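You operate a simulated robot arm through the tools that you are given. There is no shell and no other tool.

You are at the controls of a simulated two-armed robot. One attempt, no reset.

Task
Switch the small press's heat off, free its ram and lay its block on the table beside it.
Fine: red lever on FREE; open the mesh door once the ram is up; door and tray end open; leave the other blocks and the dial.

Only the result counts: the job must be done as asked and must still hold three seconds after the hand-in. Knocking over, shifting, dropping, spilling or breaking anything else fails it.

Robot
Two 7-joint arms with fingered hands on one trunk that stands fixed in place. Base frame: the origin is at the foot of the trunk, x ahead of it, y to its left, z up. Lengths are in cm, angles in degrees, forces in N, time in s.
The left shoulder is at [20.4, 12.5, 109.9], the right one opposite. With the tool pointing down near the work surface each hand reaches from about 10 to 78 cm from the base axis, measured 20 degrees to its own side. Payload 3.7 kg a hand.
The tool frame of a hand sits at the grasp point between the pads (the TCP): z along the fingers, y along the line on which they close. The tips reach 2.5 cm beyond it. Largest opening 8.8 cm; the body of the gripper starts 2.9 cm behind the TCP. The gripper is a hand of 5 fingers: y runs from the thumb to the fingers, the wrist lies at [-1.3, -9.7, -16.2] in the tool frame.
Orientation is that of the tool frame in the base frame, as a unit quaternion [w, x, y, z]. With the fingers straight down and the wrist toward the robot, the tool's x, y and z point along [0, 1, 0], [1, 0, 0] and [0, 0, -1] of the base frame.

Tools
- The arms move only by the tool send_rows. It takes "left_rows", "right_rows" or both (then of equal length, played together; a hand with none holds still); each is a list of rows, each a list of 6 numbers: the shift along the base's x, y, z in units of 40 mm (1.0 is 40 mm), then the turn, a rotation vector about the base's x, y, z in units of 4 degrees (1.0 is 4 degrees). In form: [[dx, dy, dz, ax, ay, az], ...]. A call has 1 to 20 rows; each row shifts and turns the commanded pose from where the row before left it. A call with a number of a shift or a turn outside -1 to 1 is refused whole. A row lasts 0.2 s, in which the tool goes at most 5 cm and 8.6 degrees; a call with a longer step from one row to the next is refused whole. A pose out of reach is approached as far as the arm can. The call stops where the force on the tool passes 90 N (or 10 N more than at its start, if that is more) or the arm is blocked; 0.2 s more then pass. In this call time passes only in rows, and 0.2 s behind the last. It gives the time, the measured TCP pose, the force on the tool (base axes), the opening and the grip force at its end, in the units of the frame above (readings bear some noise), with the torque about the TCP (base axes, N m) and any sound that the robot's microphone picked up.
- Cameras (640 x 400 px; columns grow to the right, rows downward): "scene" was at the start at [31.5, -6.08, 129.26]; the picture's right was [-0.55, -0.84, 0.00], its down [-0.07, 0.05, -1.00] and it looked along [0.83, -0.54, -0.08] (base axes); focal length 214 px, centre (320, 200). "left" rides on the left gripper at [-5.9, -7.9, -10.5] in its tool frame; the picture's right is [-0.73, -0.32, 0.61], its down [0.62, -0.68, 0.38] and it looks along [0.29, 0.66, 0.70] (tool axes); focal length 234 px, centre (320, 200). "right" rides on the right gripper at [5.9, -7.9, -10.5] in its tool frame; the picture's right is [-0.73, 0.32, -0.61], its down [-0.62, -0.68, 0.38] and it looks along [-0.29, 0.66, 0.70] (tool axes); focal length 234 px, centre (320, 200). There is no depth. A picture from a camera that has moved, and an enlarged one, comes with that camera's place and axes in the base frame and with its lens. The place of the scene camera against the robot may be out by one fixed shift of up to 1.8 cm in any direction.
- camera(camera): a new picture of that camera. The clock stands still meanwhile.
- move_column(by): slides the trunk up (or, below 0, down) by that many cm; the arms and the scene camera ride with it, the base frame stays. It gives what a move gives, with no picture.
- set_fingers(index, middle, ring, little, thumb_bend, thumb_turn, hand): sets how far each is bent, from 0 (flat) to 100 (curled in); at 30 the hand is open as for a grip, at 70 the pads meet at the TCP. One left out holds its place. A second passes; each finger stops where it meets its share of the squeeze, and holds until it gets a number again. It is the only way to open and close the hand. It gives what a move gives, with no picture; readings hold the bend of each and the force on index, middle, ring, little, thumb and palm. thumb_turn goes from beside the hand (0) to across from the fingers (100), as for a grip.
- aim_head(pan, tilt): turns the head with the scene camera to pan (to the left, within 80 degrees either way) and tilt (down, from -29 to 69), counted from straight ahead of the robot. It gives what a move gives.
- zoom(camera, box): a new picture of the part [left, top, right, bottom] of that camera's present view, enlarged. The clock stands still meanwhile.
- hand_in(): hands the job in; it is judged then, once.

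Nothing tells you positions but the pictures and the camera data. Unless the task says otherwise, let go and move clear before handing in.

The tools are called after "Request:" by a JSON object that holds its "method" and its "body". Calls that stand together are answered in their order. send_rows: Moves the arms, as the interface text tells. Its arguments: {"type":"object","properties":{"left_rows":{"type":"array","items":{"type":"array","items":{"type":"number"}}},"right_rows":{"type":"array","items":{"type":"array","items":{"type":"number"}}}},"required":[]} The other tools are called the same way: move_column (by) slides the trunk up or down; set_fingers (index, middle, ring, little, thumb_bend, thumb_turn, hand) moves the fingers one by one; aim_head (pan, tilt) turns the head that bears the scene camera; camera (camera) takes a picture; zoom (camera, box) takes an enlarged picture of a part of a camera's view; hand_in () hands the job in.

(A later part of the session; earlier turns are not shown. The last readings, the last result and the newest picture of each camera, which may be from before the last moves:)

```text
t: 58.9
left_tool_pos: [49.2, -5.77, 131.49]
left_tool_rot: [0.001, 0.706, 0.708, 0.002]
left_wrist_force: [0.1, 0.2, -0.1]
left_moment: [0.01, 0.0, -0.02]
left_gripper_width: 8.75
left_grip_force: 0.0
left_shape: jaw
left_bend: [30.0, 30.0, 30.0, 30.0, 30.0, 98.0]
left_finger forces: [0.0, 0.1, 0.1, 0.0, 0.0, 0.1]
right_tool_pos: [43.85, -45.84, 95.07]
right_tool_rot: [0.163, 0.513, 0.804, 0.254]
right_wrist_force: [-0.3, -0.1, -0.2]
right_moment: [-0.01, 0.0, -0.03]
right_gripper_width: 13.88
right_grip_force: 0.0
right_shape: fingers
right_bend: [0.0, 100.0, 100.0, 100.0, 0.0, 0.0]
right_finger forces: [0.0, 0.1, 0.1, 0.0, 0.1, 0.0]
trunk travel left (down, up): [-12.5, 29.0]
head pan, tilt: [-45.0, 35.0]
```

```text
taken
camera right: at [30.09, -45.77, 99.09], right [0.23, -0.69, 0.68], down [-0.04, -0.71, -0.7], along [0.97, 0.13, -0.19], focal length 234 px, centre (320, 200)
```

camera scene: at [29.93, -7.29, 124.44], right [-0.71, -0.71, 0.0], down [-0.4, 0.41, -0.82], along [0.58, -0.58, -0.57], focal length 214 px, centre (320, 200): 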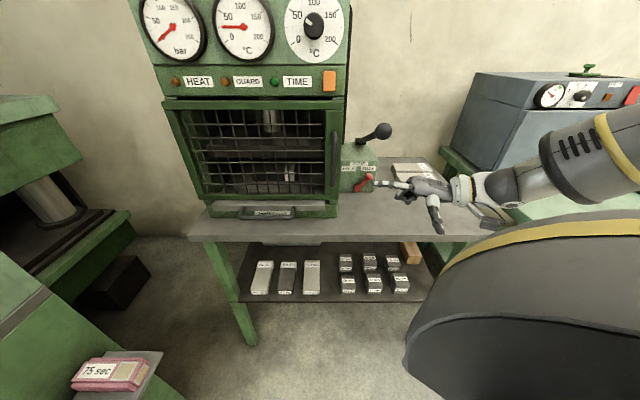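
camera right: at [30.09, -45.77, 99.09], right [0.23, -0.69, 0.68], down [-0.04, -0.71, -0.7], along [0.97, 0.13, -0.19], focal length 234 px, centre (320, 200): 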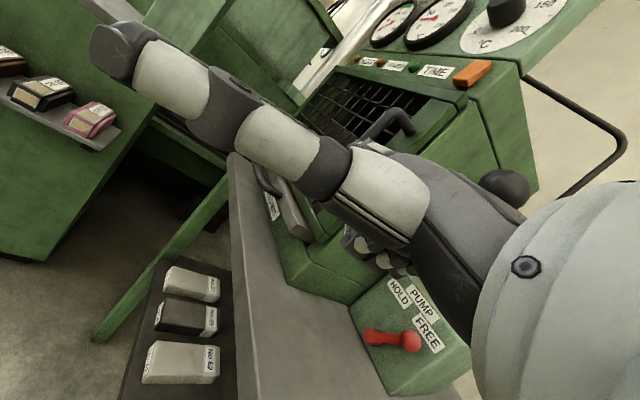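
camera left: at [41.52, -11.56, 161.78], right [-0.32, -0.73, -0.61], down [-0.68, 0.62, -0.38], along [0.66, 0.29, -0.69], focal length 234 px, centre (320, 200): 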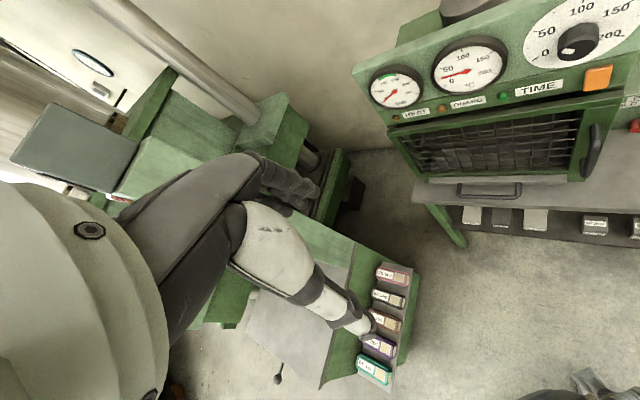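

The hand is at handle height, index pointing left. I zoom in from the head to check the fingertip against the handle.

Request:
{"method": "zoom", "body": {"camera": "scene", "box": [310, 110, 470, 240]}}

Request:
{"method": "aim_head", "body": {"pan": -45, "tilt": 15}}

Request:
{"method": "zoom", "body": {"camera": "scene", "box": [310, 190, 470, 320]}}

```text
3.08 times, centred on (390, 175) of scene
camera zoom: at [29.93, -7.29, 124.44], right [-0.71, -0.71, 0.0], down [-0.4, 0.41, -0.82], along [0.58, -0.58, -0.57], focal length 660 px, centre (105, 277)
```

zoom: 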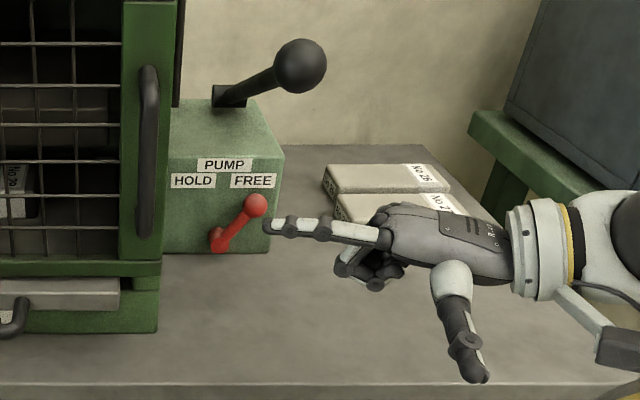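

```text
t: 59.8
left_tool_pos: [49.43, -5.66, 131.39]
left_tool_rot: [0.001, 0.707, 0.708, 0.001]
left_wrist_force: [-0.2, -0.9, 0.7]
left_moment: [-0.04, -0.02, 0.0]
left_gripper_width: 8.77
left_grip_force: 0.1
left_shape: jaw
left_bend: [30.0, 30.0, 30.0, 30.0, 30.0, 98.0]
left_finger forces: [0.1, 0.0, 0.0, 0.1, 0.0, 0.0]
right_tool_pos: [44.12, -45.95, 95.01]
right_tool_rot: [0.161, 0.513, 0.804, 0.253]
right_wrist_force: [0.1, -0.6, 0.3]
right_moment: [0.0, -0.03, 0.02]
right_gripper_width: 13.9
right_grip_force: 0.0
right_shape: fingers
right_bend: [0.0, 100.0, 100.0, 100.0, 0.0, 0.0]
right_finger forces: [0.0, 0.0, 0.1, 0.0, 0.1, 0.0]
trunk travel left (down, up): [-12.5, 29.0]
head pan, tilt: [-45.0, 15.0]
```

```text
3.08 times, centred on (390, 255) of scene
camera zoom: at [30.42, -7.68, 127.59], right [-0.71, -0.71, 0.0], down [-0.18, 0.18, -0.97], along [0.68, -0.68, -0.26], focal length 660 px, centre (105, 31)
```

zoom: 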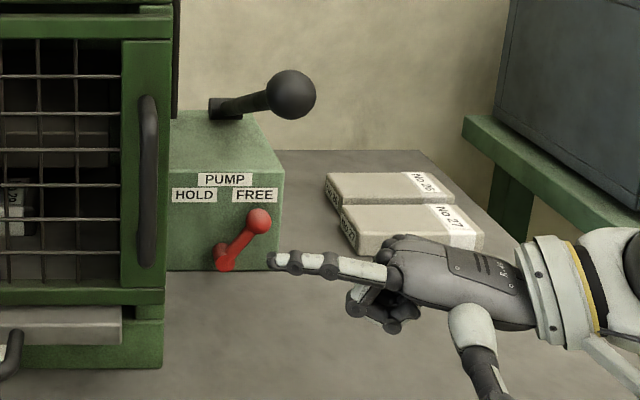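

Tip estimate agrees within a centimetre. I move to a point just right of the handle bar, with the finger lined up to slip behind it.

Request:
{"method": "send_rows", "body": {"right_rows": [[0.6, -0.208, -0.15, 0, 0, 0], [0.6, -0.208, -0.15, 0, 0, 0], [0.6, -0.208, -0.15, 0, 0, 0]]}}

Request:
{"method": "zoom", "body": {"camera": "scene", "box": [310, 200, 430, 300]}}

Request:
{"method": "camera", "body": {"camera": "right"}}

Request:
{"method": "zoom", "body": {"camera": "left", "box": [540, 20, 640, 120]}}

```text
t: 60.5
left_tool_pos: [49.62, -5.85, 131.41]
left_tool_rot: [-0.001, 0.707, 0.707, 0.001]
left_wrist_force: [-0.4, 0.2, -0.1]
left_moment: [0.02, 0.02, -0.03]
left_gripper_width: 8.78
left_grip_force: 0.1
left_shape: jaw
left_bend: [30.0, 30.0, 30.0, 30.0, 30.0, 98.0]
left_finger forces: [0.1, 0.1, 0.0, 0.1, 0.0, 0.0]
right_tool_pos: [51.38, -48.25, 93.12]
right_tool_rot: [0.162, 0.514, 0.804, 0.253]
right_wrist_force: [-0.6, 0.2, -0.5]
right_moment: [0.02, 0.0, 0.04]
right_gripper_width: 13.91
right_grip_force: 0.1
right_shape: fingers
right_bend: [0.0, 100.0, 100.0, 100.0, 0.0, 0.0]
right_finger forces: [0.0, 0.0, 0.0, 0.0, 0.1, 0.0]
trunk travel left (down, up): [-12.5, 29.0]
head pan, tilt: [-45.0, 15.0]
```

```text
4.00 times, centred on (370, 250) of scene
camera zoom: at [30.49, -7.71, 127.56], right [-0.71, -0.71, 0.0], down [-0.18, 0.18, -0.97], along [0.68, -0.68, -0.26], focal length 858 px, centre (120, 0)
```

zoom: 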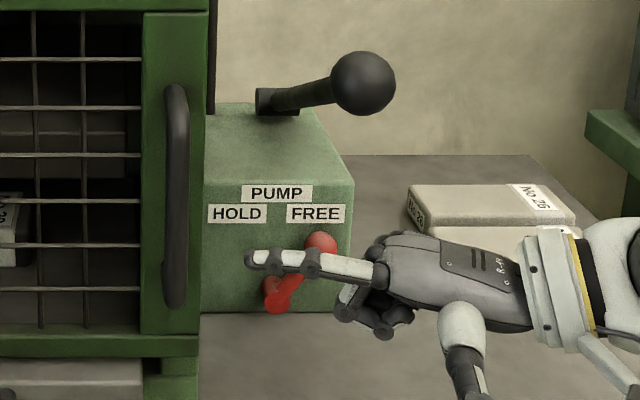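

```text
taken
camera right: at [37.53, -48.19, 97.16], right [0.23, -0.69, 0.68], down [-0.05, -0.71, -0.71], along [0.97, 0.13, -0.19], focal length 234 px, centre (320, 200)
```

right: 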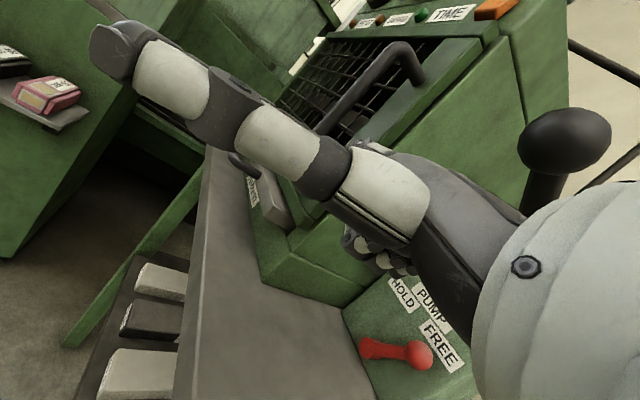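

```text
4.00 times, centred on (590, 70) of left
camera zoom: at [41.66, -11.67, 141.71], right [-0.32, -0.73, -0.61], down [-0.68, 0.62, -0.38], along [0.66, 0.29, -0.7], focal length 937 px, centre (-760, 720)
```

zoom: 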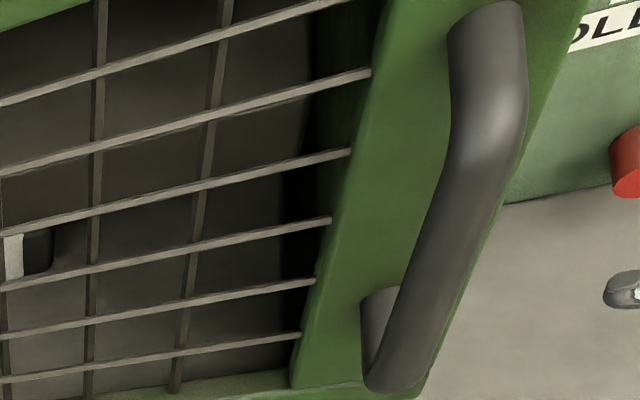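

The fingertip is just right of the bar and slightly behind its plane. I slide it in behind the bar slowly.

Request:
{"method": "send_rows", "body": {"right_rows": [[0.26, 0.15, 0, 0, 0, 0], [0.26, 0.13, 0, 0, 0, 0], [0.26, 0.13, 0, 0, 0, 0]]}}

Request:
{"method": "zoom", "body": {"camera": "scene", "box": [310, 200, 430, 300]}}

Request:
{"method": "zoom", "body": {"camera": "left", "box": [540, 20, 640, 120]}}

```text
t: 61.4
left_tool_pos: [49.42, -5.85, 131.46]
left_tool_rot: [0.001, 0.707, 0.708, 0.001]
left_wrist_force: [-0.3, 0.6, -0.5]
left_moment: [-0.01, 0.02, 0.01]
left_gripper_width: 8.78
left_grip_force: 0.0
left_shape: jaw
left_bend: [30.0, 30.0, 30.0, 30.0, 30.0, 98.0]
left_finger forces: [0.0, 0.0, 0.0, 0.0, 0.1, 0.0]
right_tool_pos: [54.45, -46.68, 93.13]
right_tool_rot: [0.161, 0.514, 0.804, 0.254]
right_wrist_force: [0.5, 1.0, 0.2]
right_moment: [0.0, 0.03, 0.02]
right_gripper_width: 13.91
right_grip_force: 0.1
right_shape: fingers
right_bend: [0.0, 100.0, 100.0, 100.0, 0.0, 0.0]
right_finger forces: [0.0, 0.0, 0.1, 0.0, 0.0, 0.0]
trunk travel left (down, up): [-12.5, 29.0]
head pan, tilt: [-45.0, 15.0]
```

```text
4.00 times, centred on (370, 250) of scene
camera zoom: at [30.45, -7.69, 127.58], right [-0.71, -0.71, 0.0], down [-0.18, 0.18, -0.97], along [0.68, -0.68, -0.26], focal length 858 px, centre (120, 0)
```

zoom: 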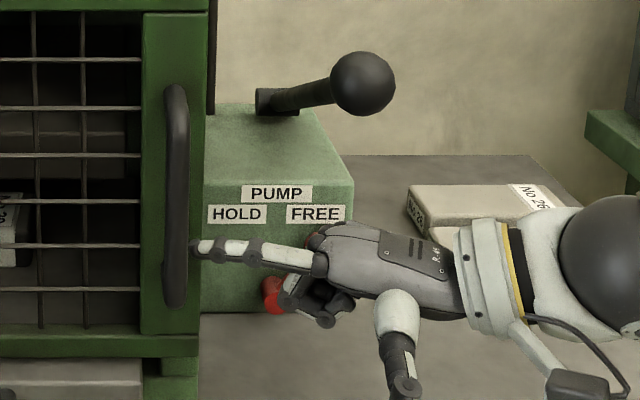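

```text
4.00 times, centred on (590, 70) of left
camera zoom: at [41.61, -11.63, 141.74], right [-0.32, -0.73, -0.61], down [-0.68, 0.62, -0.38], along [0.66, 0.29, -0.69], focal length 937 px, centre (-760, 720)
```

zoom: 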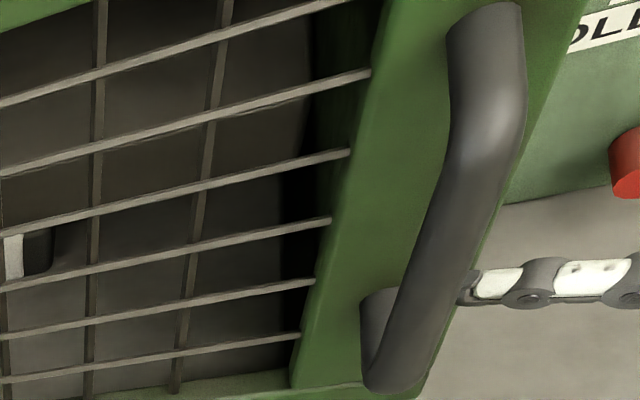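

The tip is right at the bar and appears to pass behind it. I push in another 3 cm, watching the force.

Request:
{"method": "send_rows", "body": {"right_rows": [[0.17, 0.08, 0, 0, 0, 0], [0.17, 0.08, 0, 0, 0, 0], [0.17, 0.08, 0, 0, 0, 0], [0.17, 0.08, 0, 0, 0, 0]]}}

Request:
{"method": "zoom", "body": {"camera": "scene", "box": [310, 200, 430, 300]}}

Request:
{"method": "zoom", "body": {"camera": "left", "box": [540, 20, 640, 120]}}

```text
t: 62.4
left_tool_pos: [49.3, -5.7, 131.52]
left_tool_rot: [0.001, 0.708, 0.707, 0.001]
left_wrist_force: [-0.4, 0.3, 0.1]
left_moment: [-0.01, 0.0, -0.02]
left_gripper_width: 8.74
left_grip_force: 0.0
left_shape: jaw
left_bend: [30.0, 30.0, 30.0, 30.0, 30.0, 98.0]
left_finger forces: [0.0, 0.1, 0.0, 0.0, 0.0, 0.0]
right_tool_pos: [57.19, -45.5, 93.21]
right_tool_rot: [0.161, 0.514, 0.804, 0.252]
right_wrist_force: [0.2, 0.8, -0.3]
right_moment: [-0.01, 0.01, 0.01]
right_gripper_width: 13.9
right_grip_force: 0.2
right_shape: fingers
right_bend: [0.0, 100.0, 100.0, 100.0, 0.0, 0.0]
right_finger forces: [0.1, 0.1, 0.0, 0.0, 0.0, 0.0]
trunk travel left (down, up): [-12.5, 29.0]
head pan, tilt: [-45.0, 15.0]
```

```text
4.00 times, centred on (370, 250) of scene
camera zoom: at [30.43, -7.68, 127.59], right [-0.71, -0.71, 0.0], down [-0.18, 0.18, -0.97], along [0.68, -0.68, -0.26], focal length 858 px, centre (120, 0)
```

zoom: 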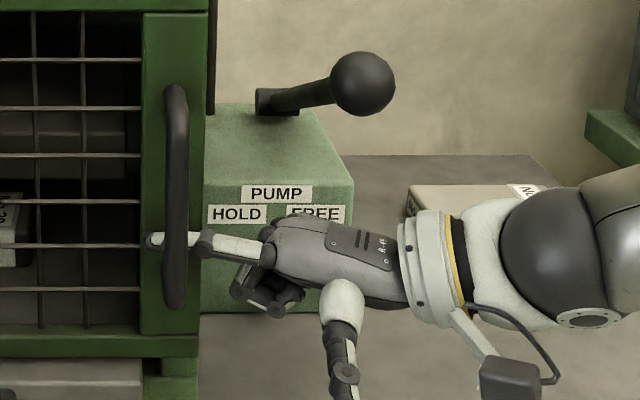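

```text
4.00 times, centred on (590, 70) of left
camera zoom: at [41.59, -11.62, 141.76], right [-0.32, -0.73, -0.61], down [-0.68, 0.62, -0.38], along [0.66, 0.29, -0.69], focal length 937 px, centre (-760, 720)
```

zoom: 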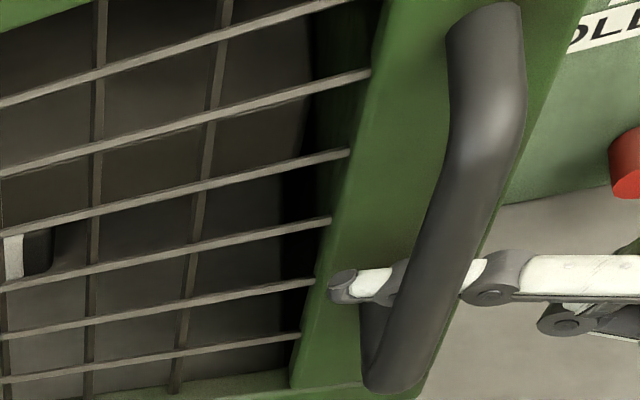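

The index is hooked behind the bar with its tip showing on the left. I pull the door open along its arc, about 10 degrees first.

Request:
{"method": "send_rows", "body": {"right_rows": [[-0.11, 0.14, 0, 0, 0, 0], [-0.11, 0.16, 0, 0, 0, 0], [-0.11, 0.163, 0, 0, 0, 0], [-0.11, 0.163, 0, 0, 0, 0], [-0.11, 0.165, 0, 0, 0, 0], [-0.11, 0.165, 0, 0, 0, 0], [-0.11, 0.165, 0, 0, 0, 0], [-0.11, 0.165, 0, 0, 0, 0]]}}

Request:
{"method": "camera", "body": {"camera": "scene"}}

Request:
{"method": "camera", "body": {"camera": "left"}}

```text
t: 64.2
left_tool_pos: [49.32, -5.78, 131.43]
left_tool_rot: [0.0, 0.707, 0.708, 0.001]
left_wrist_force: [0.4, -0.4, 0.3]
left_moment: [0.0, 0.01, 0.02]
left_gripper_width: 8.78
left_grip_force: 0.0
left_shape: jaw
left_bend: [30.0, 30.0, 30.0, 30.0, 30.0, 98.0]
left_finger forces: [0.0, 0.1, 0.0, 0.0, 0.0, 0.0]
right_tool_pos: [53.57, -40.21, 93.17]
right_tool_rot: [0.161, 0.513, 0.804, 0.254]
right_wrist_force: [0.0, 0.1, -0.5]
right_moment: [-0.02, 0.01, 0.01]
right_gripper_width: 13.91
right_grip_force: 0.0
right_shape: fingers
right_bend: [0.0, 100.0, 100.0, 100.0, 0.0, 0.0]
right_finger forces: [0.0, 0.1, 0.0, 0.0, 0.0, 0.0]
trunk travel left (down, up): [-12.5, 29.0]
head pan, tilt: [-45.0, 15.0]
```

```text
taken
camera scene: at [30.41, -7.67, 127.6], right [-0.71, -0.71, 0.0], down [-0.18, 0.18, -0.97], along [0.68, -0.68, -0.26], focal length 214 px, centre (320, 200)
```

scene: 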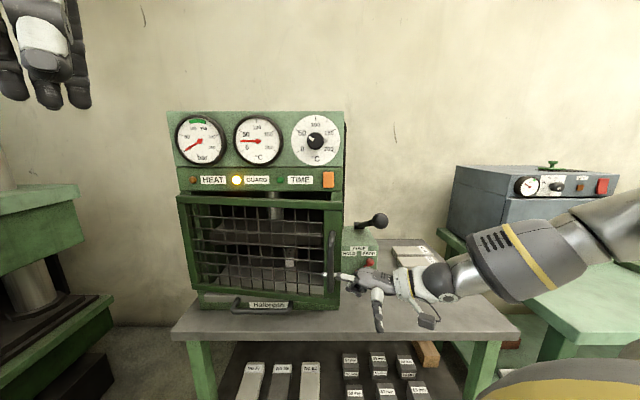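

```text
taken
camera left: at [41.56, -11.61, 141.77], right [-0.32, -0.73, -0.61], down [-0.68, 0.62, -0.38], along [0.66, 0.29, -0.69], focal length 234 px, centre (320, 200)
```

left: 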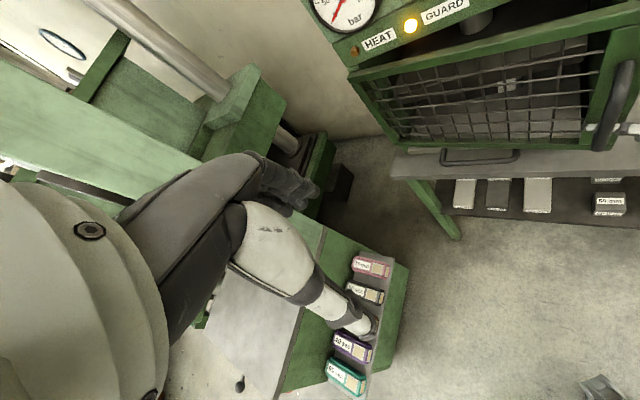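

The door is opening and the GUARD lamp has lit. I keep pulling along the arc to about 25–30 degrees.

Request:
{"method": "send_rows", "body": {"right_rows": [[-0.112, 0.235, 0, 0, 0, 0], [-0.112, 0.235, 0, 0, 0, 0], [-0.112, 0.235, 0, 0, 0, 0], [-0.112, 0.235, 0, 0, 0, 0], [-0.112, 0.235, 0, 0, 0, 0], [-0.112, 0.235, 0, 0, 0, 0], [-0.065, 0.253, 0, 0, 0, 0], [-0.065, 0.253, 0, 0, 0, 0], [-0.065, 0.253, 0, 0, 0, 0]]}}

Request:
{"method": "camera", "body": {"camera": "scene"}}

Request:
{"method": "camera", "body": {"camera": "left"}}

```text
t: 66.2
left_tool_pos: [49.5, -5.72, 131.43]
left_tool_rot: [0.0, 0.707, 0.707, 0.001]
left_wrist_force: [-0.9, -0.2, 0.0]
left_moment: [0.02, 0.02, 0.02]
left_gripper_width: 8.78
left_grip_force: 0.1
left_shape: jaw
left_bend: [30.0, 30.0, 30.0, 30.0, 30.0, 98.0]
left_finger forces: [0.0, 0.0, 0.0, 0.0, 0.0, 0.1]
right_tool_pos: [50.05, -31.58, 93.27]
right_tool_rot: [0.162, 0.514, 0.803, 0.253]
right_wrist_force: [-0.7, 0.4, 0.2]
right_moment: [-0.01, 0.02, -0.05]
right_gripper_width: 13.93
right_grip_force: 0.1
right_shape: fingers
right_bend: [0.0, 100.0, 100.0, 100.0, 0.0, 0.0]
right_finger forces: [0.0, 0.0, 0.1, 0.1, 0.1, 0.0]
trunk travel left (down, up): [-12.5, 29.0]
head pan, tilt: [-45.0, 15.0]
```

```text
taken
camera scene: at [30.42, -7.67, 127.59], right [-0.71, -0.71, 0.0], down [-0.18, 0.18, -0.97], along [0.68, -0.68, -0.26], focal length 214 px, centre (320, 200)
```

scene: 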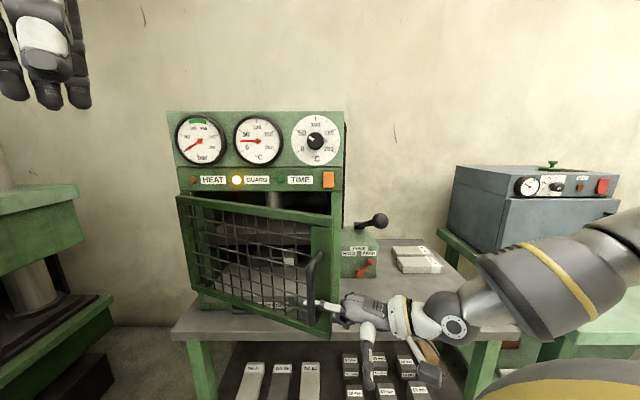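

```text
taken
camera left: at [41.58, -11.61, 141.76], right [-0.32, -0.73, -0.61], down [-0.68, 0.62, -0.38], along [0.66, 0.29, -0.69], focal length 234 px, centre (320, 200)
```

left: 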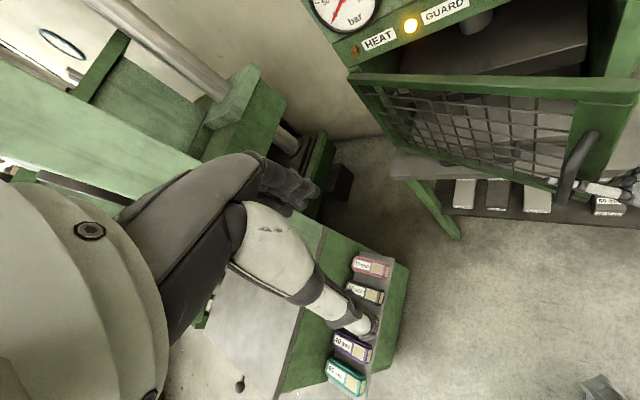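

The door is about 25 degrees open with no resistance. I slide the right finger out to the right and park that hand aside, then look whether the door stays.

Request:
{"method": "send_rows", "body": {"right_rows": [[-0.2, -0.12, 0, 0, 0, 0], [-0.4, -0.2, 0, 0, 0, 0], [-0.5, -0.25, 0, 0, 0, 0], [-0.4, -0.4, 0, 0, 0, 0], [-0.1, -0.7, 0, 0, 0, 0], [0, -0.8, 0, 0, 0, 0], [0.1, -0.8, 0, 0, 0, 0], [0.1, -0.7, 0, 0, 0, 0]]}}

Request:
{"method": "camera", "body": {"camera": "scene"}}

Request:
{"method": "camera", "body": {"camera": "left"}}

Request:
{"method": "camera", "body": {"camera": "right"}}

```text
t: 68.0
left_tool_pos: [49.44, -5.84, 131.43]
left_tool_rot: [0.0, 0.707, 0.708, 0.001]
left_wrist_force: [-1.1, 0.1, 0.0]
left_moment: [-0.01, 0.01, 0.01]
left_gripper_width: 8.76
left_grip_force: 0.1
left_shape: jaw
left_bend: [30.0, 30.0, 30.0, 30.0, 30.0, 98.0]
left_finger forces: [0.0, 0.0, 0.1, 0.0, 0.1, 0.1]
right_tool_pos: [44.51, -47.32, 93.21]
right_tool_rot: [0.162, 0.514, 0.803, 0.254]
right_wrist_force: [0.5, -0.3, -0.2]
right_moment: [0.01, 0.02, -0.02]
right_gripper_width: 13.92
right_grip_force: 0.2
right_shape: fingers
right_bend: [0.0, 100.0, 100.0, 100.0, 0.0, 0.0]
right_finger forces: [0.0, 0.1, 0.0, 0.0, 0.1, 0.0]
trunk travel left (down, up): [-12.5, 29.0]
head pan, tilt: [-45.0, 15.0]
```

```text
taken
camera scene: at [30.42, -7.69, 127.59], right [-0.71, -0.71, 0.0], down [-0.18, 0.18, -0.97], along [0.68, -0.68, -0.26], focal length 214 px, centre (320, 200)
```

scene: 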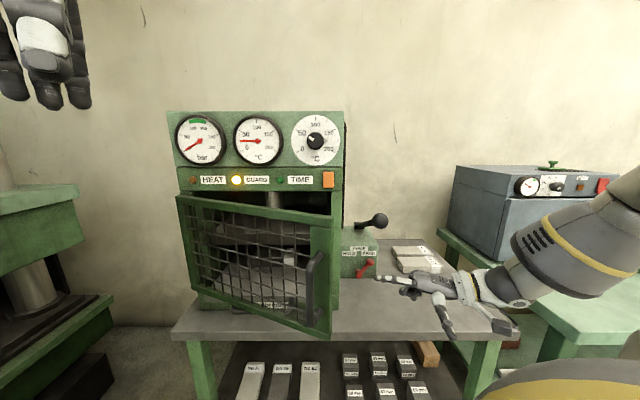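

```text
taken
camera left: at [41.57, -11.64, 141.76], right [-0.32, -0.73, -0.61], down [-0.68, 0.62, -0.38], along [0.66, 0.29, -0.69], focal length 234 px, centre (320, 200)
```

left: 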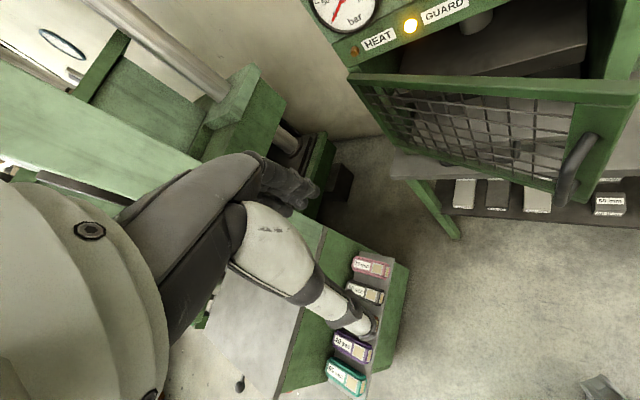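

```text
taken
camera right: at [30.6, -47.3, 97.34], right [0.23, -0.69, 0.68], down [-0.05, -0.71, -0.71], along [0.97, 0.13, -0.19], focal length 234 px, centre (320, 200)
```

right: 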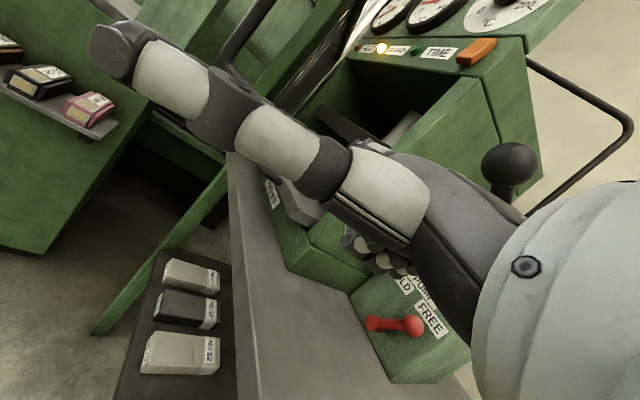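

The door stays put at about 26 degrees. Next I turn the right hand to fingers-down so it can take the door's top rail from above, and park the left hand further left, out of the way.

Request:
{"method": "send_rows", "body": {"right_rows": [[-0.033, 0.096, 0.458, 0.108, 0.4815, -0.9526], [-0.033, 0.096, 0.458, 0.108, 0.4815, -0.9526], [-0.033, 0.096, 0.458, 0.108, 0.4815, -0.9526], [-0.033, 0.096, 0.458, 0.108, 0.4815, -0.9526], [-0.033, 0.096, 0.458, 0.108, 0.4815, -0.9526], [-0.033, 0.096, 0.458, 0.108, 0.4815, -0.9526], [-0.033, 0.096, 0.458, 0.108, 0.4815, -0.9526], [-0.033, 0.096, 0.458, 0.108, 0.4815, -0.9526], [-0.033, 0.096, 0.458, 0.108, 0.4815, -0.9526], [-0.033, 0.096, 0.458, 0.108, 0.4815, -0.9526], [-0.033, 0.096, 0.458, 0.108, 0.4815, -0.9526], [-0.033, 0.096, 0.458, 0.108, 0.4815, -0.9526], [-0.033, 0.096, 0.458, 0.108, 0.4815, -0.9526], [-0.033, 0.096, 0.458, 0.108, 0.4815, -0.9526], [-0.033, 0.096, 0.458, 0.108, 0.4815, -0.9526], [-0.033, 0.096, 0.458, 0.108, 0.4815, -0.9526], [-0.033, 0.096, 0.458, 0.108, 0.4815, -0.9526], [-0.033, 0.096, 0.458, 0.108, 0.4815, -0.9526], [-0.033, 0.096, 0.458, 0.108, 0.4815, -0.9526]], "left_rows": [[-0.1, 0.3, 0.05, 0, 0, 0], [-0.1, 0.3, 0.05, 0, 0, 0], [-0.1, 0.3, 0.05, 0, 0, 0], [-0.1, 0.3, 0.05, 0, 0, 0], [-0.1, 0.3, 0.05, 0, 0, 0], [-0.1, 0.3, 0.05, 0, 0, 0], [-0.1, 0.3, 0.05, 0, 0, 0], [-0.1, 0.3, 0.05, 0, 0, 0], [-0.1, 0.3, 0.05, 0, 0, 0], [-0.1, 0.3, 0.05, 0, 0, 0], [-0.1, 0.3, 0.05, 0, 0, 0], [-0.1, 0.3, 0.05, 0, 0, 0], [-0.1, 0.3, 0.05, 0, 0, 0], [-0.1, 0.3, 0.05, 0, 0, 0], [-0.1, 0.3, 0.05, 0, 0, 0], [-0.1, 0.3, 0.05, 0, 0, 0], [-0.1, 0.3, 0.05, 0, 0, 0], [-0.1, 0.3, 0.05, 0, 0, 0], [-0.1, 0.3, 0.05, 0, 0, 0]]}}

Request:
{"method": "set_fingers", "body": {"hand": "right", "index": 30, "middle": 30, "ring": 30, "little": 30, "thumb_bend": 30, "thumb_turn": 100}}

Request:
{"method": "camera", "body": {"camera": "scene"}}

Request:
{"method": "camera", "body": {"camera": "right"}}

Request:
{"method": "camera", "body": {"camera": "left"}}

```text
t: 72.0
left_tool_pos: [45.23, 16.59, 129.79]
left_tool_rot: [-0.005, 0.708, 0.706, 0.001]
left_wrist_force: [0.6, -0.5, 0.3]
left_moment: [-0.01, 0.05, 0.0]
left_gripper_width: 8.78
left_grip_force: 0.0
left_shape: jaw
left_bend: [30.0, 30.0, 30.0, 30.0, 30.0, 97.0]
left_finger forces: [0.0, 0.0, 0.0, 0.0, 0.1, 0.1]
left hand out of reach, approached as far as the arm can: row 8, 9, 10, 11, 12, 13, 14, 15, 16, 17, 18, 19
right_tool_pos: [49.87, -69.7, 115.86]
right_tool_rot: [-0.007, 0.927, 0.373, 0.016]
right_wrist_force: [0.4, 0.7, 0.1]
right_moment: [0.03, 0.02, 0.02]
right_gripper_width: 13.89
right_grip_force: 0.1
right_shape: fingers
right_bend: [0.0, 100.0, 100.0, 100.0, 0.0, 0.0]
right_finger forces: [0.1, 0.0, 0.0, 0.0, 0.0, 0.0]
right hand out of reach, approached as far as the arm can: row 6, 7, 8, 9, 10, 11, 12, 13, 14, 15, 16, 17, 18, 19
trunk travel left (down, up): [-12.5, 29.0]
head pan, tilt: [-45.0, 15.0]
```

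```text
t: 73.0
left_tool_pos: [45.33, 16.45, 130.15]
left_tool_rot: [0.002, 0.707, 0.707, 0.0]
left_wrist_force: [-0.1, 0.4, 0.3]
left_moment: [-0.02, -0.03, -0.03]
left_gripper_width: 8.76
left_grip_force: 0.0
left_shape: jaw
left_bend: [30.0, 30.0, 30.0, 30.0, 30.0, 97.0]
left_finger forces: [0.0, 0.0, 0.0, 0.0, 0.0, 0.1]
right_tool_pos: [49.73, -69.65, 116.0]
right_tool_rot: [-0.008, 0.928, 0.373, 0.018]
right_wrist_force: [0.3, -0.2, -0.1]
right_moment: [-0.01, 0.0, -0.01]
right_gripper_width: 8.51
right_grip_force: 0.1
right_shape: fingers
right_bend: [30.0, 30.0, 30.0, 30.0, 30.0, 97.0]
right_finger forces: [0.1, 0.0, 0.0, 0.1, 0.0, 0.0]
trunk travel left (down, up): [-12.5, 29.0]
head pan, tilt: [-45.0, 15.0]
```

```text
taken
camera scene: at [30.42, -7.68, 127.59], right [-0.71, -0.71, 0.0], down [-0.18, 0.18, -0.97], along [0.68, -0.68, -0.26], focal length 214 px, centre (320, 200)
```

scene: 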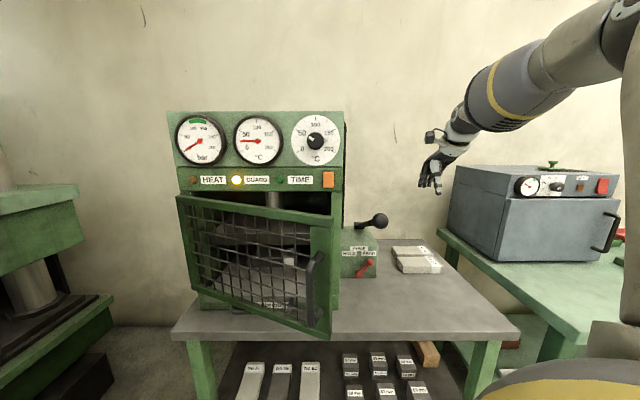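

```text
taken
camera right: at [48.28, -60.22, 126.61], right [-0.32, -0.75, 0.58], down [-0.91, 0.07, -0.41], along [0.26, -0.65, -0.71], focal length 234 px, centre (320, 200)
```

right: 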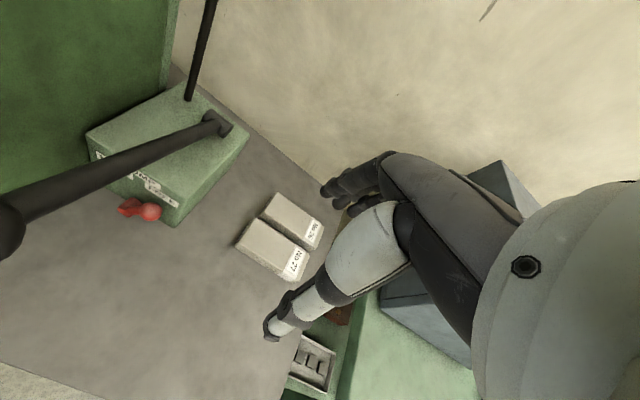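

```text
taken
camera left: at [37.46, 10.64, 140.46], right [-0.32, -0.73, -0.61], down [-0.68, 0.62, -0.39], along [0.66, 0.29, -0.69], focal length 234 px, centre (320, 200)
```

left: 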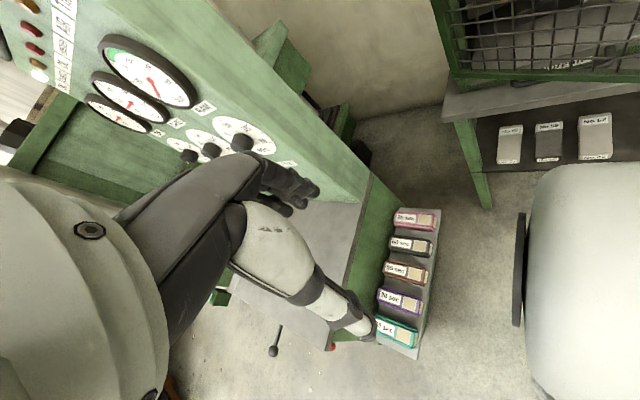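

The right arm swung out to the right side over the table but touched nothing; door and levers are unchanged. From here I bring the fingers-down hand up and left to above the door's free top corner.

Request:
{"method": "send_rows", "body": {"right_rows": [[0.065, 0.73, 0.5, 0, 0, 0], [0.065, 0.73, 0.5, 0, 0, 0], [0.065, 0.73, 0.5, 0, 0, 0], [0.065, 0.73, 0.5, 0, 0, 0], [0.065, 0.73, 0.5, 0, 0, 0]]}}

Request:
{"method": "camera", "body": {"camera": "scene"}}

Request:
{"method": "camera", "body": {"camera": "right"}}

```text
t: 74.2
left_tool_pos: [45.36, 16.53, 130.16]
left_tool_rot: [0.002, 0.708, 0.706, 0.001]
left_wrist_force: [0.1, -0.5, -0.5]
left_moment: [0.01, 0.0, 0.0]
left_gripper_width: 8.78
left_grip_force: 0.0
left_shape: jaw
left_bend: [30.0, 30.0, 30.0, 30.0, 30.0, 97.0]
left_finger forces: [0.1, 0.0, 0.0, 0.0, 0.0, 0.0]
right_tool_pos: [52.02, -70.03, 125.25]
right_tool_rot: [-0.008, 0.928, 0.372, 0.017]
right_wrist_force: [0.5, -0.4, 0.0]
right_moment: [0.01, 0.0, -0.01]
right_gripper_width: 8.51
right_grip_force: 0.1
right_shape: fingers
right_bend: [30.0, 30.0, 30.0, 30.0, 30.0, 97.0]
right_finger forces: [0.0, 0.0, 0.1, 0.0, 0.1, 0.0]
right hand out of reach, approached as far as the arm can: row 1, 2, 3, 4, 5
trunk travel left (down, up): [-12.5, 29.0]
head pan, tilt: [-45.0, 15.0]
```

```text
taken
camera scene: at [30.41, -7.66, 127.6], right [-0.71, -0.71, 0.0], down [-0.18, 0.18, -0.97], along [0.68, -0.68, -0.26], focal length 214 px, centre (320, 200)
```

scene: 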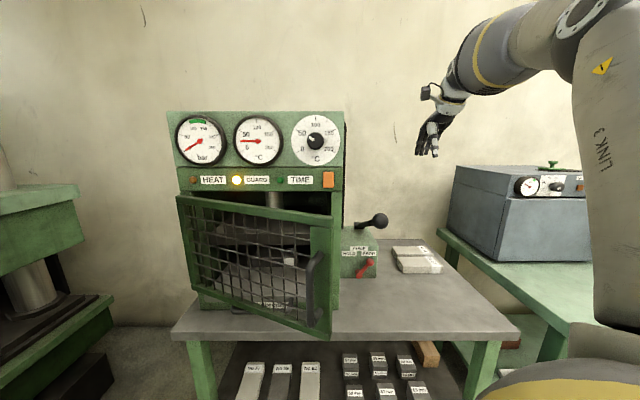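

```text
taken
camera right: at [50.42, -60.51, 135.99], right [-0.32, -0.75, 0.58], down [-0.91, 0.07, -0.4], along [0.26, -0.66, -0.71], focal length 234 px, centre (320, 200)
```

right: 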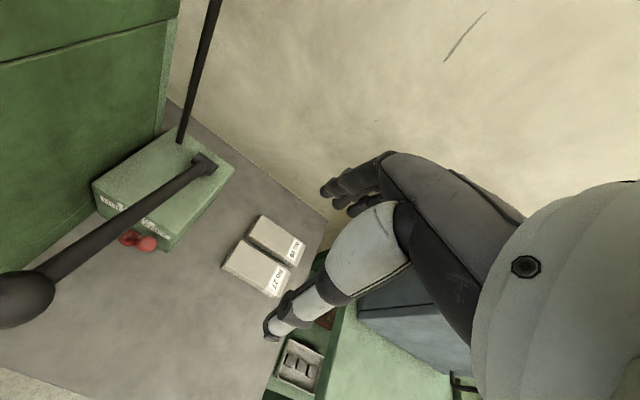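

It only rose; the current elbow posture blocks moving left with this yaw. I turn the hand back toward its starting yaw while heading for its original start place.

Request:
{"method": "send_rows", "body": {"right_rows": [[-0.25, 0.3, 0.167, 0, 0, 0.96], [-0.25, 0.4, 0.167, 0, 0, 0.96], [-0.25, 0.5, 0.167, 0, 0, 0.96], [-0.25, 0.6, 0.167, 0, 0, 0.96], [-0.25, 0.6, 0.167, 0, 0, 0.96], [-0.25, 0.6, 0.167, 0, 0, 0.96]]}}

Request:
{"method": "camera", "body": {"camera": "scene"}}

```text
t: 75.5
left_tool_pos: [45.23, 16.51, 130.12]
left_tool_rot: [0.002, 0.707, 0.707, 0.001]
left_wrist_force: [0.2, -0.5, -0.3]
left_moment: [0.02, -0.04, 0.02]
left_gripper_width: 8.78
left_grip_force: 0.0
left_shape: jaw
left_bend: [30.0, 30.0, 30.0, 30.0, 30.0, 97.0]
left_finger forces: [0.1, 0.0, 0.0, 0.0, 0.0, 0.1]
right_tool_pos: [45.95, -58.09, 129.29]
right_tool_rot: [-0.011, 0.835, 0.55, 0.016]
right_wrist_force: [-0.6, -0.8, 0.3]
right_moment: [0.01, 0.0, -0.01]
right_gripper_width: 8.51
right_grip_force: 0.1
right_shape: fingers
right_bend: [30.0, 30.0, 30.0, 30.0, 30.0, 97.0]
right_finger forces: [0.0, 0.1, 0.0, 0.1, 0.0, 0.0]
trunk travel left (down, up): [-12.5, 29.0]
head pan, tilt: [-45.0, 15.0]
```

```text
taken
camera scene: at [30.36, -7.65, 127.62], right [-0.71, -0.71, 0.0], down [-0.18, 0.18, -0.97], along [0.68, -0.68, -0.26], focal length 214 px, centre (320, 200)
```

scene: 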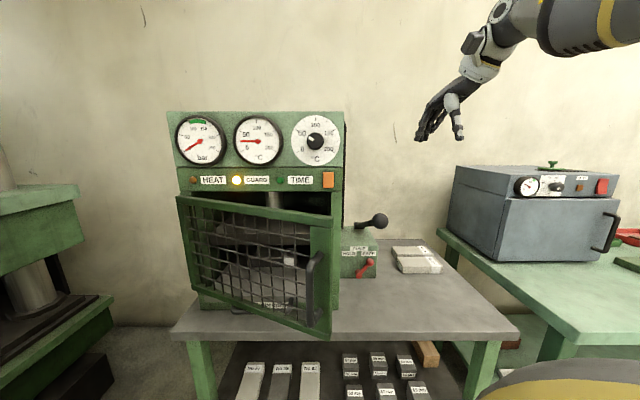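

That works. I finish the recovery to near the starting pose.

Request:
{"method": "send_rows", "body": {"right_rows": [[-0.29, 0.667, 0.2, 0, 0, 0.92], [-0.29, 0.667, 0.2, 0, 0, 0.92], [-0.29, 0.667, 0.2, 0, 0, 0.92], [-0.29, 0.667, 0.2, 0, 0, 0.92], [-0.29, 0.667, 0.2, 0, 0, 0.92], [-0.29, 0.667, 0.2, 0, 0, 0.92]]}}

Request:
{"method": "aim_head", "body": {"pan": -45, "tilt": 30}}

Request:
{"method": "camera", "body": {"camera": "scene"}}

Request:
{"method": "camera", "body": {"camera": "right"}}

```text
t: 77.0
left_tool_pos: [45.24, 16.5, 130.14]
left_tool_rot: [0.002, 0.707, 0.707, 0.001]
left_wrist_force: [-0.1, 0.8, 0.1]
left_moment: [0.05, 0.01, 0.02]
left_gripper_width: 8.77
left_grip_force: 0.1
left_shape: jaw
left_bend: [30.0, 30.0, 30.0, 30.0, 30.0, 97.0]
left_finger forces: [0.0, 0.0, 0.0, 0.0, 0.0, 0.0]
right_tool_pos: [38.84, -43.22, 134.45]
right_tool_rot: [-0.013, 0.712, 0.702, 0.013]
right_wrist_force: [-0.8, 0.1, -0.5]
right_moment: [0.01, 0.03, 0.01]
right_gripper_width: 8.52
right_grip_force: 0.0
right_shape: fingers
right_bend: [30.0, 30.0, 30.0, 30.0, 30.0, 97.0]
right_finger forces: [0.0, 0.1, 0.0, 0.0, 0.1, 0.0]
right hand out of reach, approached as far as the arm can: row 2, 3, 4, 6
trunk travel left (down, up): [-12.5, 29.0]
head pan, tilt: [-45.0, 15.0]
```

```text
t: 77.7
left_tool_pos: [45.32, 16.46, 130.15]
left_tool_rot: [0.001, 0.707, 0.707, 0.001]
left_wrist_force: [0.6, 0.3, -0.2]
left_moment: [-0.01, 0.0, -0.02]
left_gripper_width: 8.78
left_grip_force: 0.0
left_shape: jaw
left_bend: [30.0, 30.0, 30.0, 30.0, 30.0, 97.0]
left_finger forces: [0.0, 0.0, 0.0, 0.0, 0.0, 0.0]
right_tool_pos: [39.03, -43.32, 134.35]
right_tool_rot: [-0.014, 0.713, 0.701, 0.013]
right_wrist_force: [-1.2, -0.1, -0.1]
right_moment: [-0.01, 0.02, 0.02]
right_gripper_width: 8.52
right_grip_force: 0.2
right_shape: fingers
right_bend: [30.0, 30.0, 30.0, 30.0, 30.0, 97.0]
right_finger forces: [0.0, 0.0, 0.0, 0.0, 0.0, 0.1]
trunk travel left (down, up): [-12.5, 29.0]
head pan, tilt: [-45.0, 30.0]
```

```text
taken
camera scene: at [30.21, -7.46, 125.18], right [-0.71, -0.71, 0.0], down [-0.35, 0.35, -0.87], along [0.61, -0.61, -0.5], focal length 214 px, centre (320, 200)
```

scene: 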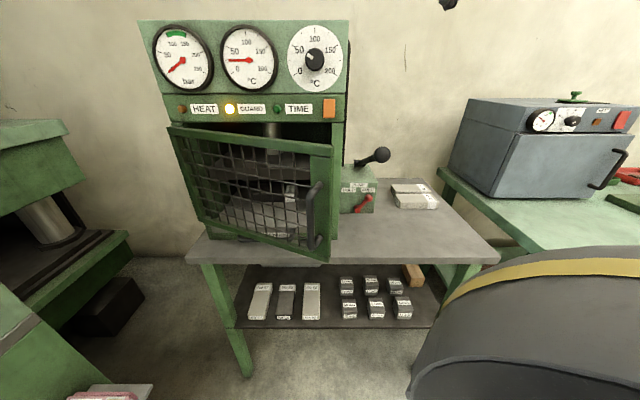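

```text
taken
camera right: at [31.2, -37.75, 145.08], right [0.31, -0.75, 0.58], down [-0.69, -0.6, -0.41], along [0.65, -0.27, -0.71], focal length 234 px, centre (320, 200)
```

right: 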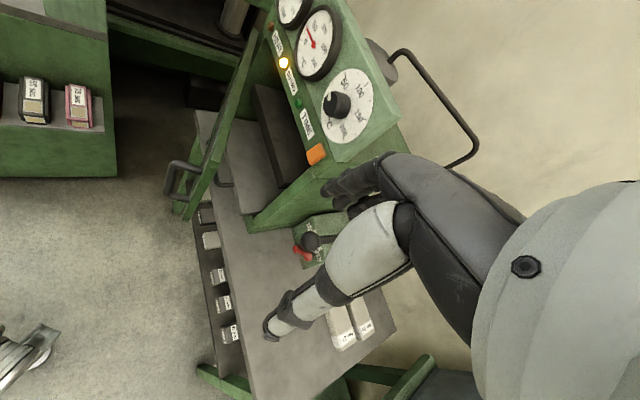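

The right hand is back near its start pose. I raise the trunk 20 cm to have room, then reshape the hand to a straight index to push the door open from the inside.

Request:
{"method": "move_column", "body": {"by": 20}}

Request:
{"method": "set_fingers", "body": {"hand": "right", "index": 0, "middle": 100, "ring": 100, "little": 100, "thumb_bend": 100, "thumb_turn": 100}}

Request:
{"method": "camera", "body": {"camera": "scene"}}

```text
t: 79.9
left_tool_pos: [45.43, 16.44, 150.1]
left_tool_rot: [0.0, 0.707, 0.707, 0.001]
left_wrist_force: [-0.5, 0.4, 0.1]
left_moment: [0.02, -0.02, -0.04]
left_gripper_width: 8.79
left_grip_force: 0.0
left_shape: jaw
left_bend: [30.0, 30.0, 30.0, 30.0, 30.0, 97.0]
left_finger forces: [0.0, 0.0, 0.1, 0.1, 0.0, 0.0]
right_tool_pos: [39.11, -43.32, 154.2]
right_tool_rot: [-0.013, 0.714, 0.7, 0.012]
right_wrist_force: [0.4, 0.0, 0.5]
right_moment: [0.01, 0.06, -0.02]
right_gripper_width: 8.54
right_grip_force: 0.0
right_shape: fingers
right_bend: [30.0, 30.0, 30.0, 30.0, 30.0, 97.0]
right_finger forces: [0.0, 0.0, 0.1, 0.0, 0.1, 0.0]
trunk travel left (down, up): [-32.5, 9.0]
head pan, tilt: [-45.0, 30.0]
```

```text
t: 80.9
left_tool_pos: [45.2, 16.41, 150.23]
left_tool_rot: [0.0, 0.707, 0.707, 0.001]
left_wrist_force: [-0.6, -0.6, 0.0]
left_moment: [0.04, -0.02, 0.0]
left_gripper_width: 8.79
left_grip_force: 0.0
left_shape: jaw
left_bend: [30.0, 30.0, 30.0, 30.0, 30.0, 97.0]
left_finger forces: [0.0, 0.1, 0.0, 0.1, 0.1, 0.1]
right_tool_pos: [39.01, -43.32, 154.28]
right_tool_rot: [-0.013, 0.714, 0.699, 0.013]
right_wrist_force: [-0.1, -0.2, 0.0]
right_moment: [0.01, 0.03, 0.02]
right_gripper_width: 3.6
right_grip_force: 0.0
right_shape: fingers
right_bend: [0.0, 100.0, 100.0, 100.0, 100.0, 100.0]
right_finger forces: [0.1, 0.0, 0.1, 0.0, 0.1, 0.0]
trunk travel left (down, up): [-32.5, 9.0]
head pan, tilt: [-45.0, 30.0]
```

```text
taken
camera scene: at [12.02, -7.47, 146.69], right [-0.71, -0.71, 0.0], down [-0.35, 0.35, -0.87], along [0.61, -0.61, -0.5], focal length 214 px, centre (320, 200)
```

scene: 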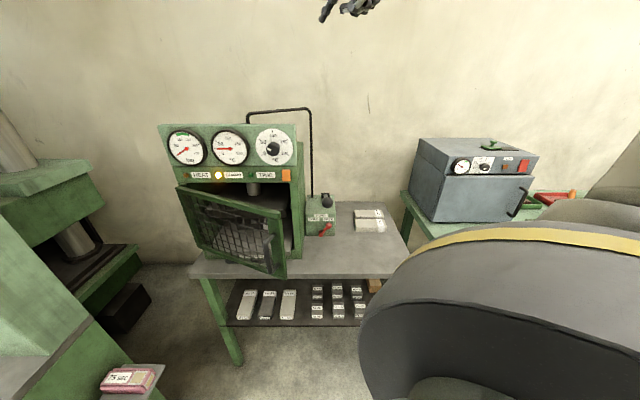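

The hand kept its pose as the trunk rose. I lower it toward the gap between the opened door and the press, levelling the index a bit.

Request:
{"method": "send_rows", "body": {"right_rows": [[0.167, 0.069, -0.61, 0, -1, 0], [0.167, 0.069, -0.61, 0, -1, 0], [0.167, 0.069, -0.61, 0, -1, 0], [0.167, 0.069, -0.61, 0, -1, 0], [0.167, 0.069, -0.61, 0, -1, 0], [0.167, 0.069, -0.61, 0, 0, 0], [0.167, 0.069, -0.61, 0, 0, 0], [0.167, 0.069, -0.61, 0, 0, 0], [0.167, 0.069, -0.61, 0, 0, 0], [0.167, 0.069, -0.61, 0, 0, 0], [0.167, 0.069, -0.61, 0, 0, 0], [0.167, 0.069, -0.61, 0, 0, 0]]}}

Request:
{"method": "camera", "body": {"camera": "scene"}}

Request:
{"method": "camera", "body": {"camera": "right"}}

```text
t: 83.5
left_tool_pos: [45.37, 16.35, 150.09]
left_tool_rot: [0.0, 0.707, 0.707, 0.001]
left_wrist_force: [0.7, 0.9, -0.7]
left_moment: [0.02, -0.01, -0.01]
left_gripper_width: 8.81
left_grip_force: 0.2
left_shape: jaw
left_bend: [30.0, 30.0, 30.0, 30.0, 30.0, 97.0]
left_finger forces: [0.1, 0.0, 0.0, 0.0, 0.0, 0.1]
right_tool_pos: [47.02, -39.98, 124.95]
right_tool_rot: [0.108, 0.701, 0.691, 0.137]
right_wrist_force: [1.1, -0.2, -0.6]
right_moment: [-0.03, 0.05, -0.05]
right_gripper_width: 3.58
right_grip_force: 0.0
right_shape: fingers
right_bend: [0.0, 100.0, 100.0, 100.0, 100.0, 100.0]
right_finger forces: [0.0, 0.1, 0.0, 0.0, 0.1, 0.1]
trunk travel left (down, up): [-32.5, 9.0]
head pan, tilt: [-45.0, 30.0]
```

```text
taken
camera scene: at [12.07, -7.56, 146.68], right [-0.71, -0.71, 0.0], down [-0.35, 0.35, -0.87], along [0.61, -0.61, -0.5], focal length 214 px, centre (320, 200)
```

scene: 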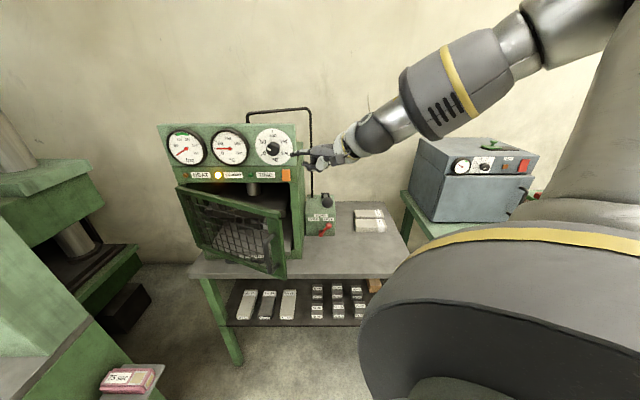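

```text
taken
camera right: at [36.04, -34.4, 132.32], right [0.09, -0.75, 0.65], down [-0.51, -0.59, -0.62], along [0.85, -0.28, -0.44], focal length 234 px, centre (320, 200)
```

right: 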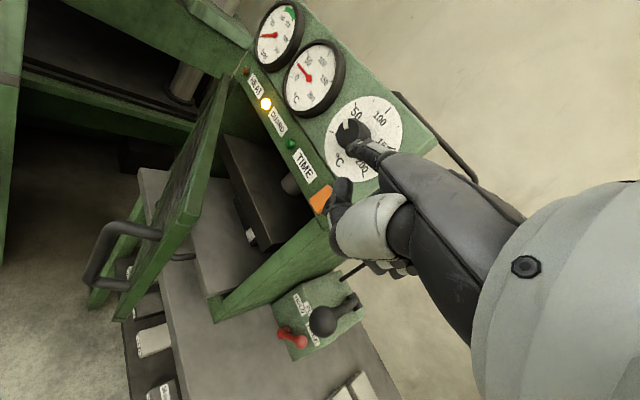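

The wrist view shows the open door edge and the inside nicely. I lower the index to door mid-height, inside the door's free edge.

Request:
{"method": "send_rows", "body": {"right_rows": [[0.2, 0.06, -0.982, 0, 0, 0], [0.2, 0.06, -0.982, 0, 0, 0], [0.2, 0.06, -0.982, 0, 0, 0], [0.2, 0.06, -0.982, 0, 0, 0], [0.2, 0.06, -0.982, 0, 0, 0]]}}

Request:
{"method": "camera", "body": {"camera": "scene"}}

Request:
{"method": "camera", "body": {"camera": "right"}}

```text
t: 84.7
left_tool_pos: [45.37, 16.31, 150.16]
left_tool_rot: [0.0, 0.708, 0.707, 0.001]
left_wrist_force: [-0.7, 0.3, 0.0]
left_moment: [0.02, -0.01, 0.0]
left_gripper_width: 8.81
left_grip_force: 0.1
left_shape: jaw
left_bend: [30.0, 30.0, 30.0, 30.0, 30.0, 97.0]
left_finger forces: [0.0, 0.0, 0.0, 0.0, 0.1, 0.0]
right_tool_pos: [51.06, -38.73, 105.34]
right_tool_rot: [0.109, 0.702, 0.691, 0.136]
right_wrist_force: [0.3, -0.5, -0.4]
right_moment: [0.02, 0.06, 0.0]
right_gripper_width: 3.58
right_grip_force: 0.0
right_shape: fingers
right_bend: [0.0, 100.0, 100.0, 100.0, 100.0, 100.0]
right_finger forces: [0.0, 0.1, 0.1, 0.1, 0.0, 0.0]
trunk travel left (down, up): [-32.5, 9.0]
head pan, tilt: [-45.0, 30.0]
```

```text
taken
camera scene: at [12.07, -7.49, 146.68], right [-0.71, -0.71, 0.0], down [-0.35, 0.35, -0.87], along [0.61, -0.61, -0.5], focal length 214 px, centre (320, 200)
```

scene: 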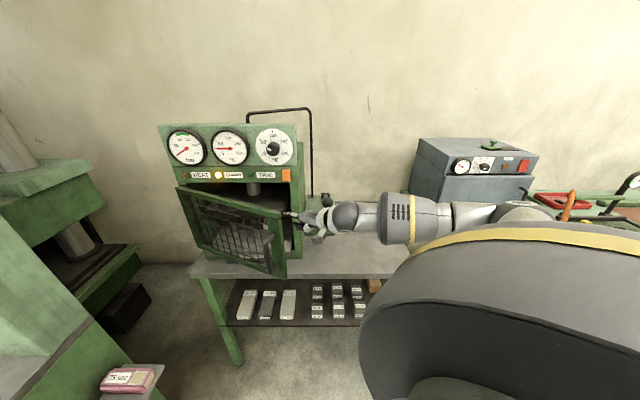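

```text
taken
camera right: at [40.06, -33.01, 112.74], right [0.09, -0.75, 0.65], down [-0.52, -0.59, -0.62], along [0.85, -0.28, -0.44], focal length 234 px, centre (320, 200)
```

right: 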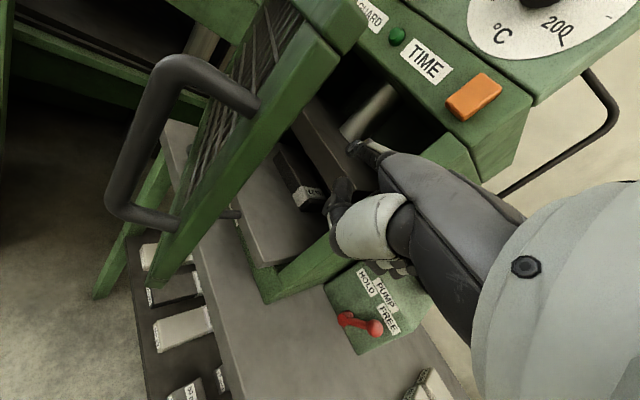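

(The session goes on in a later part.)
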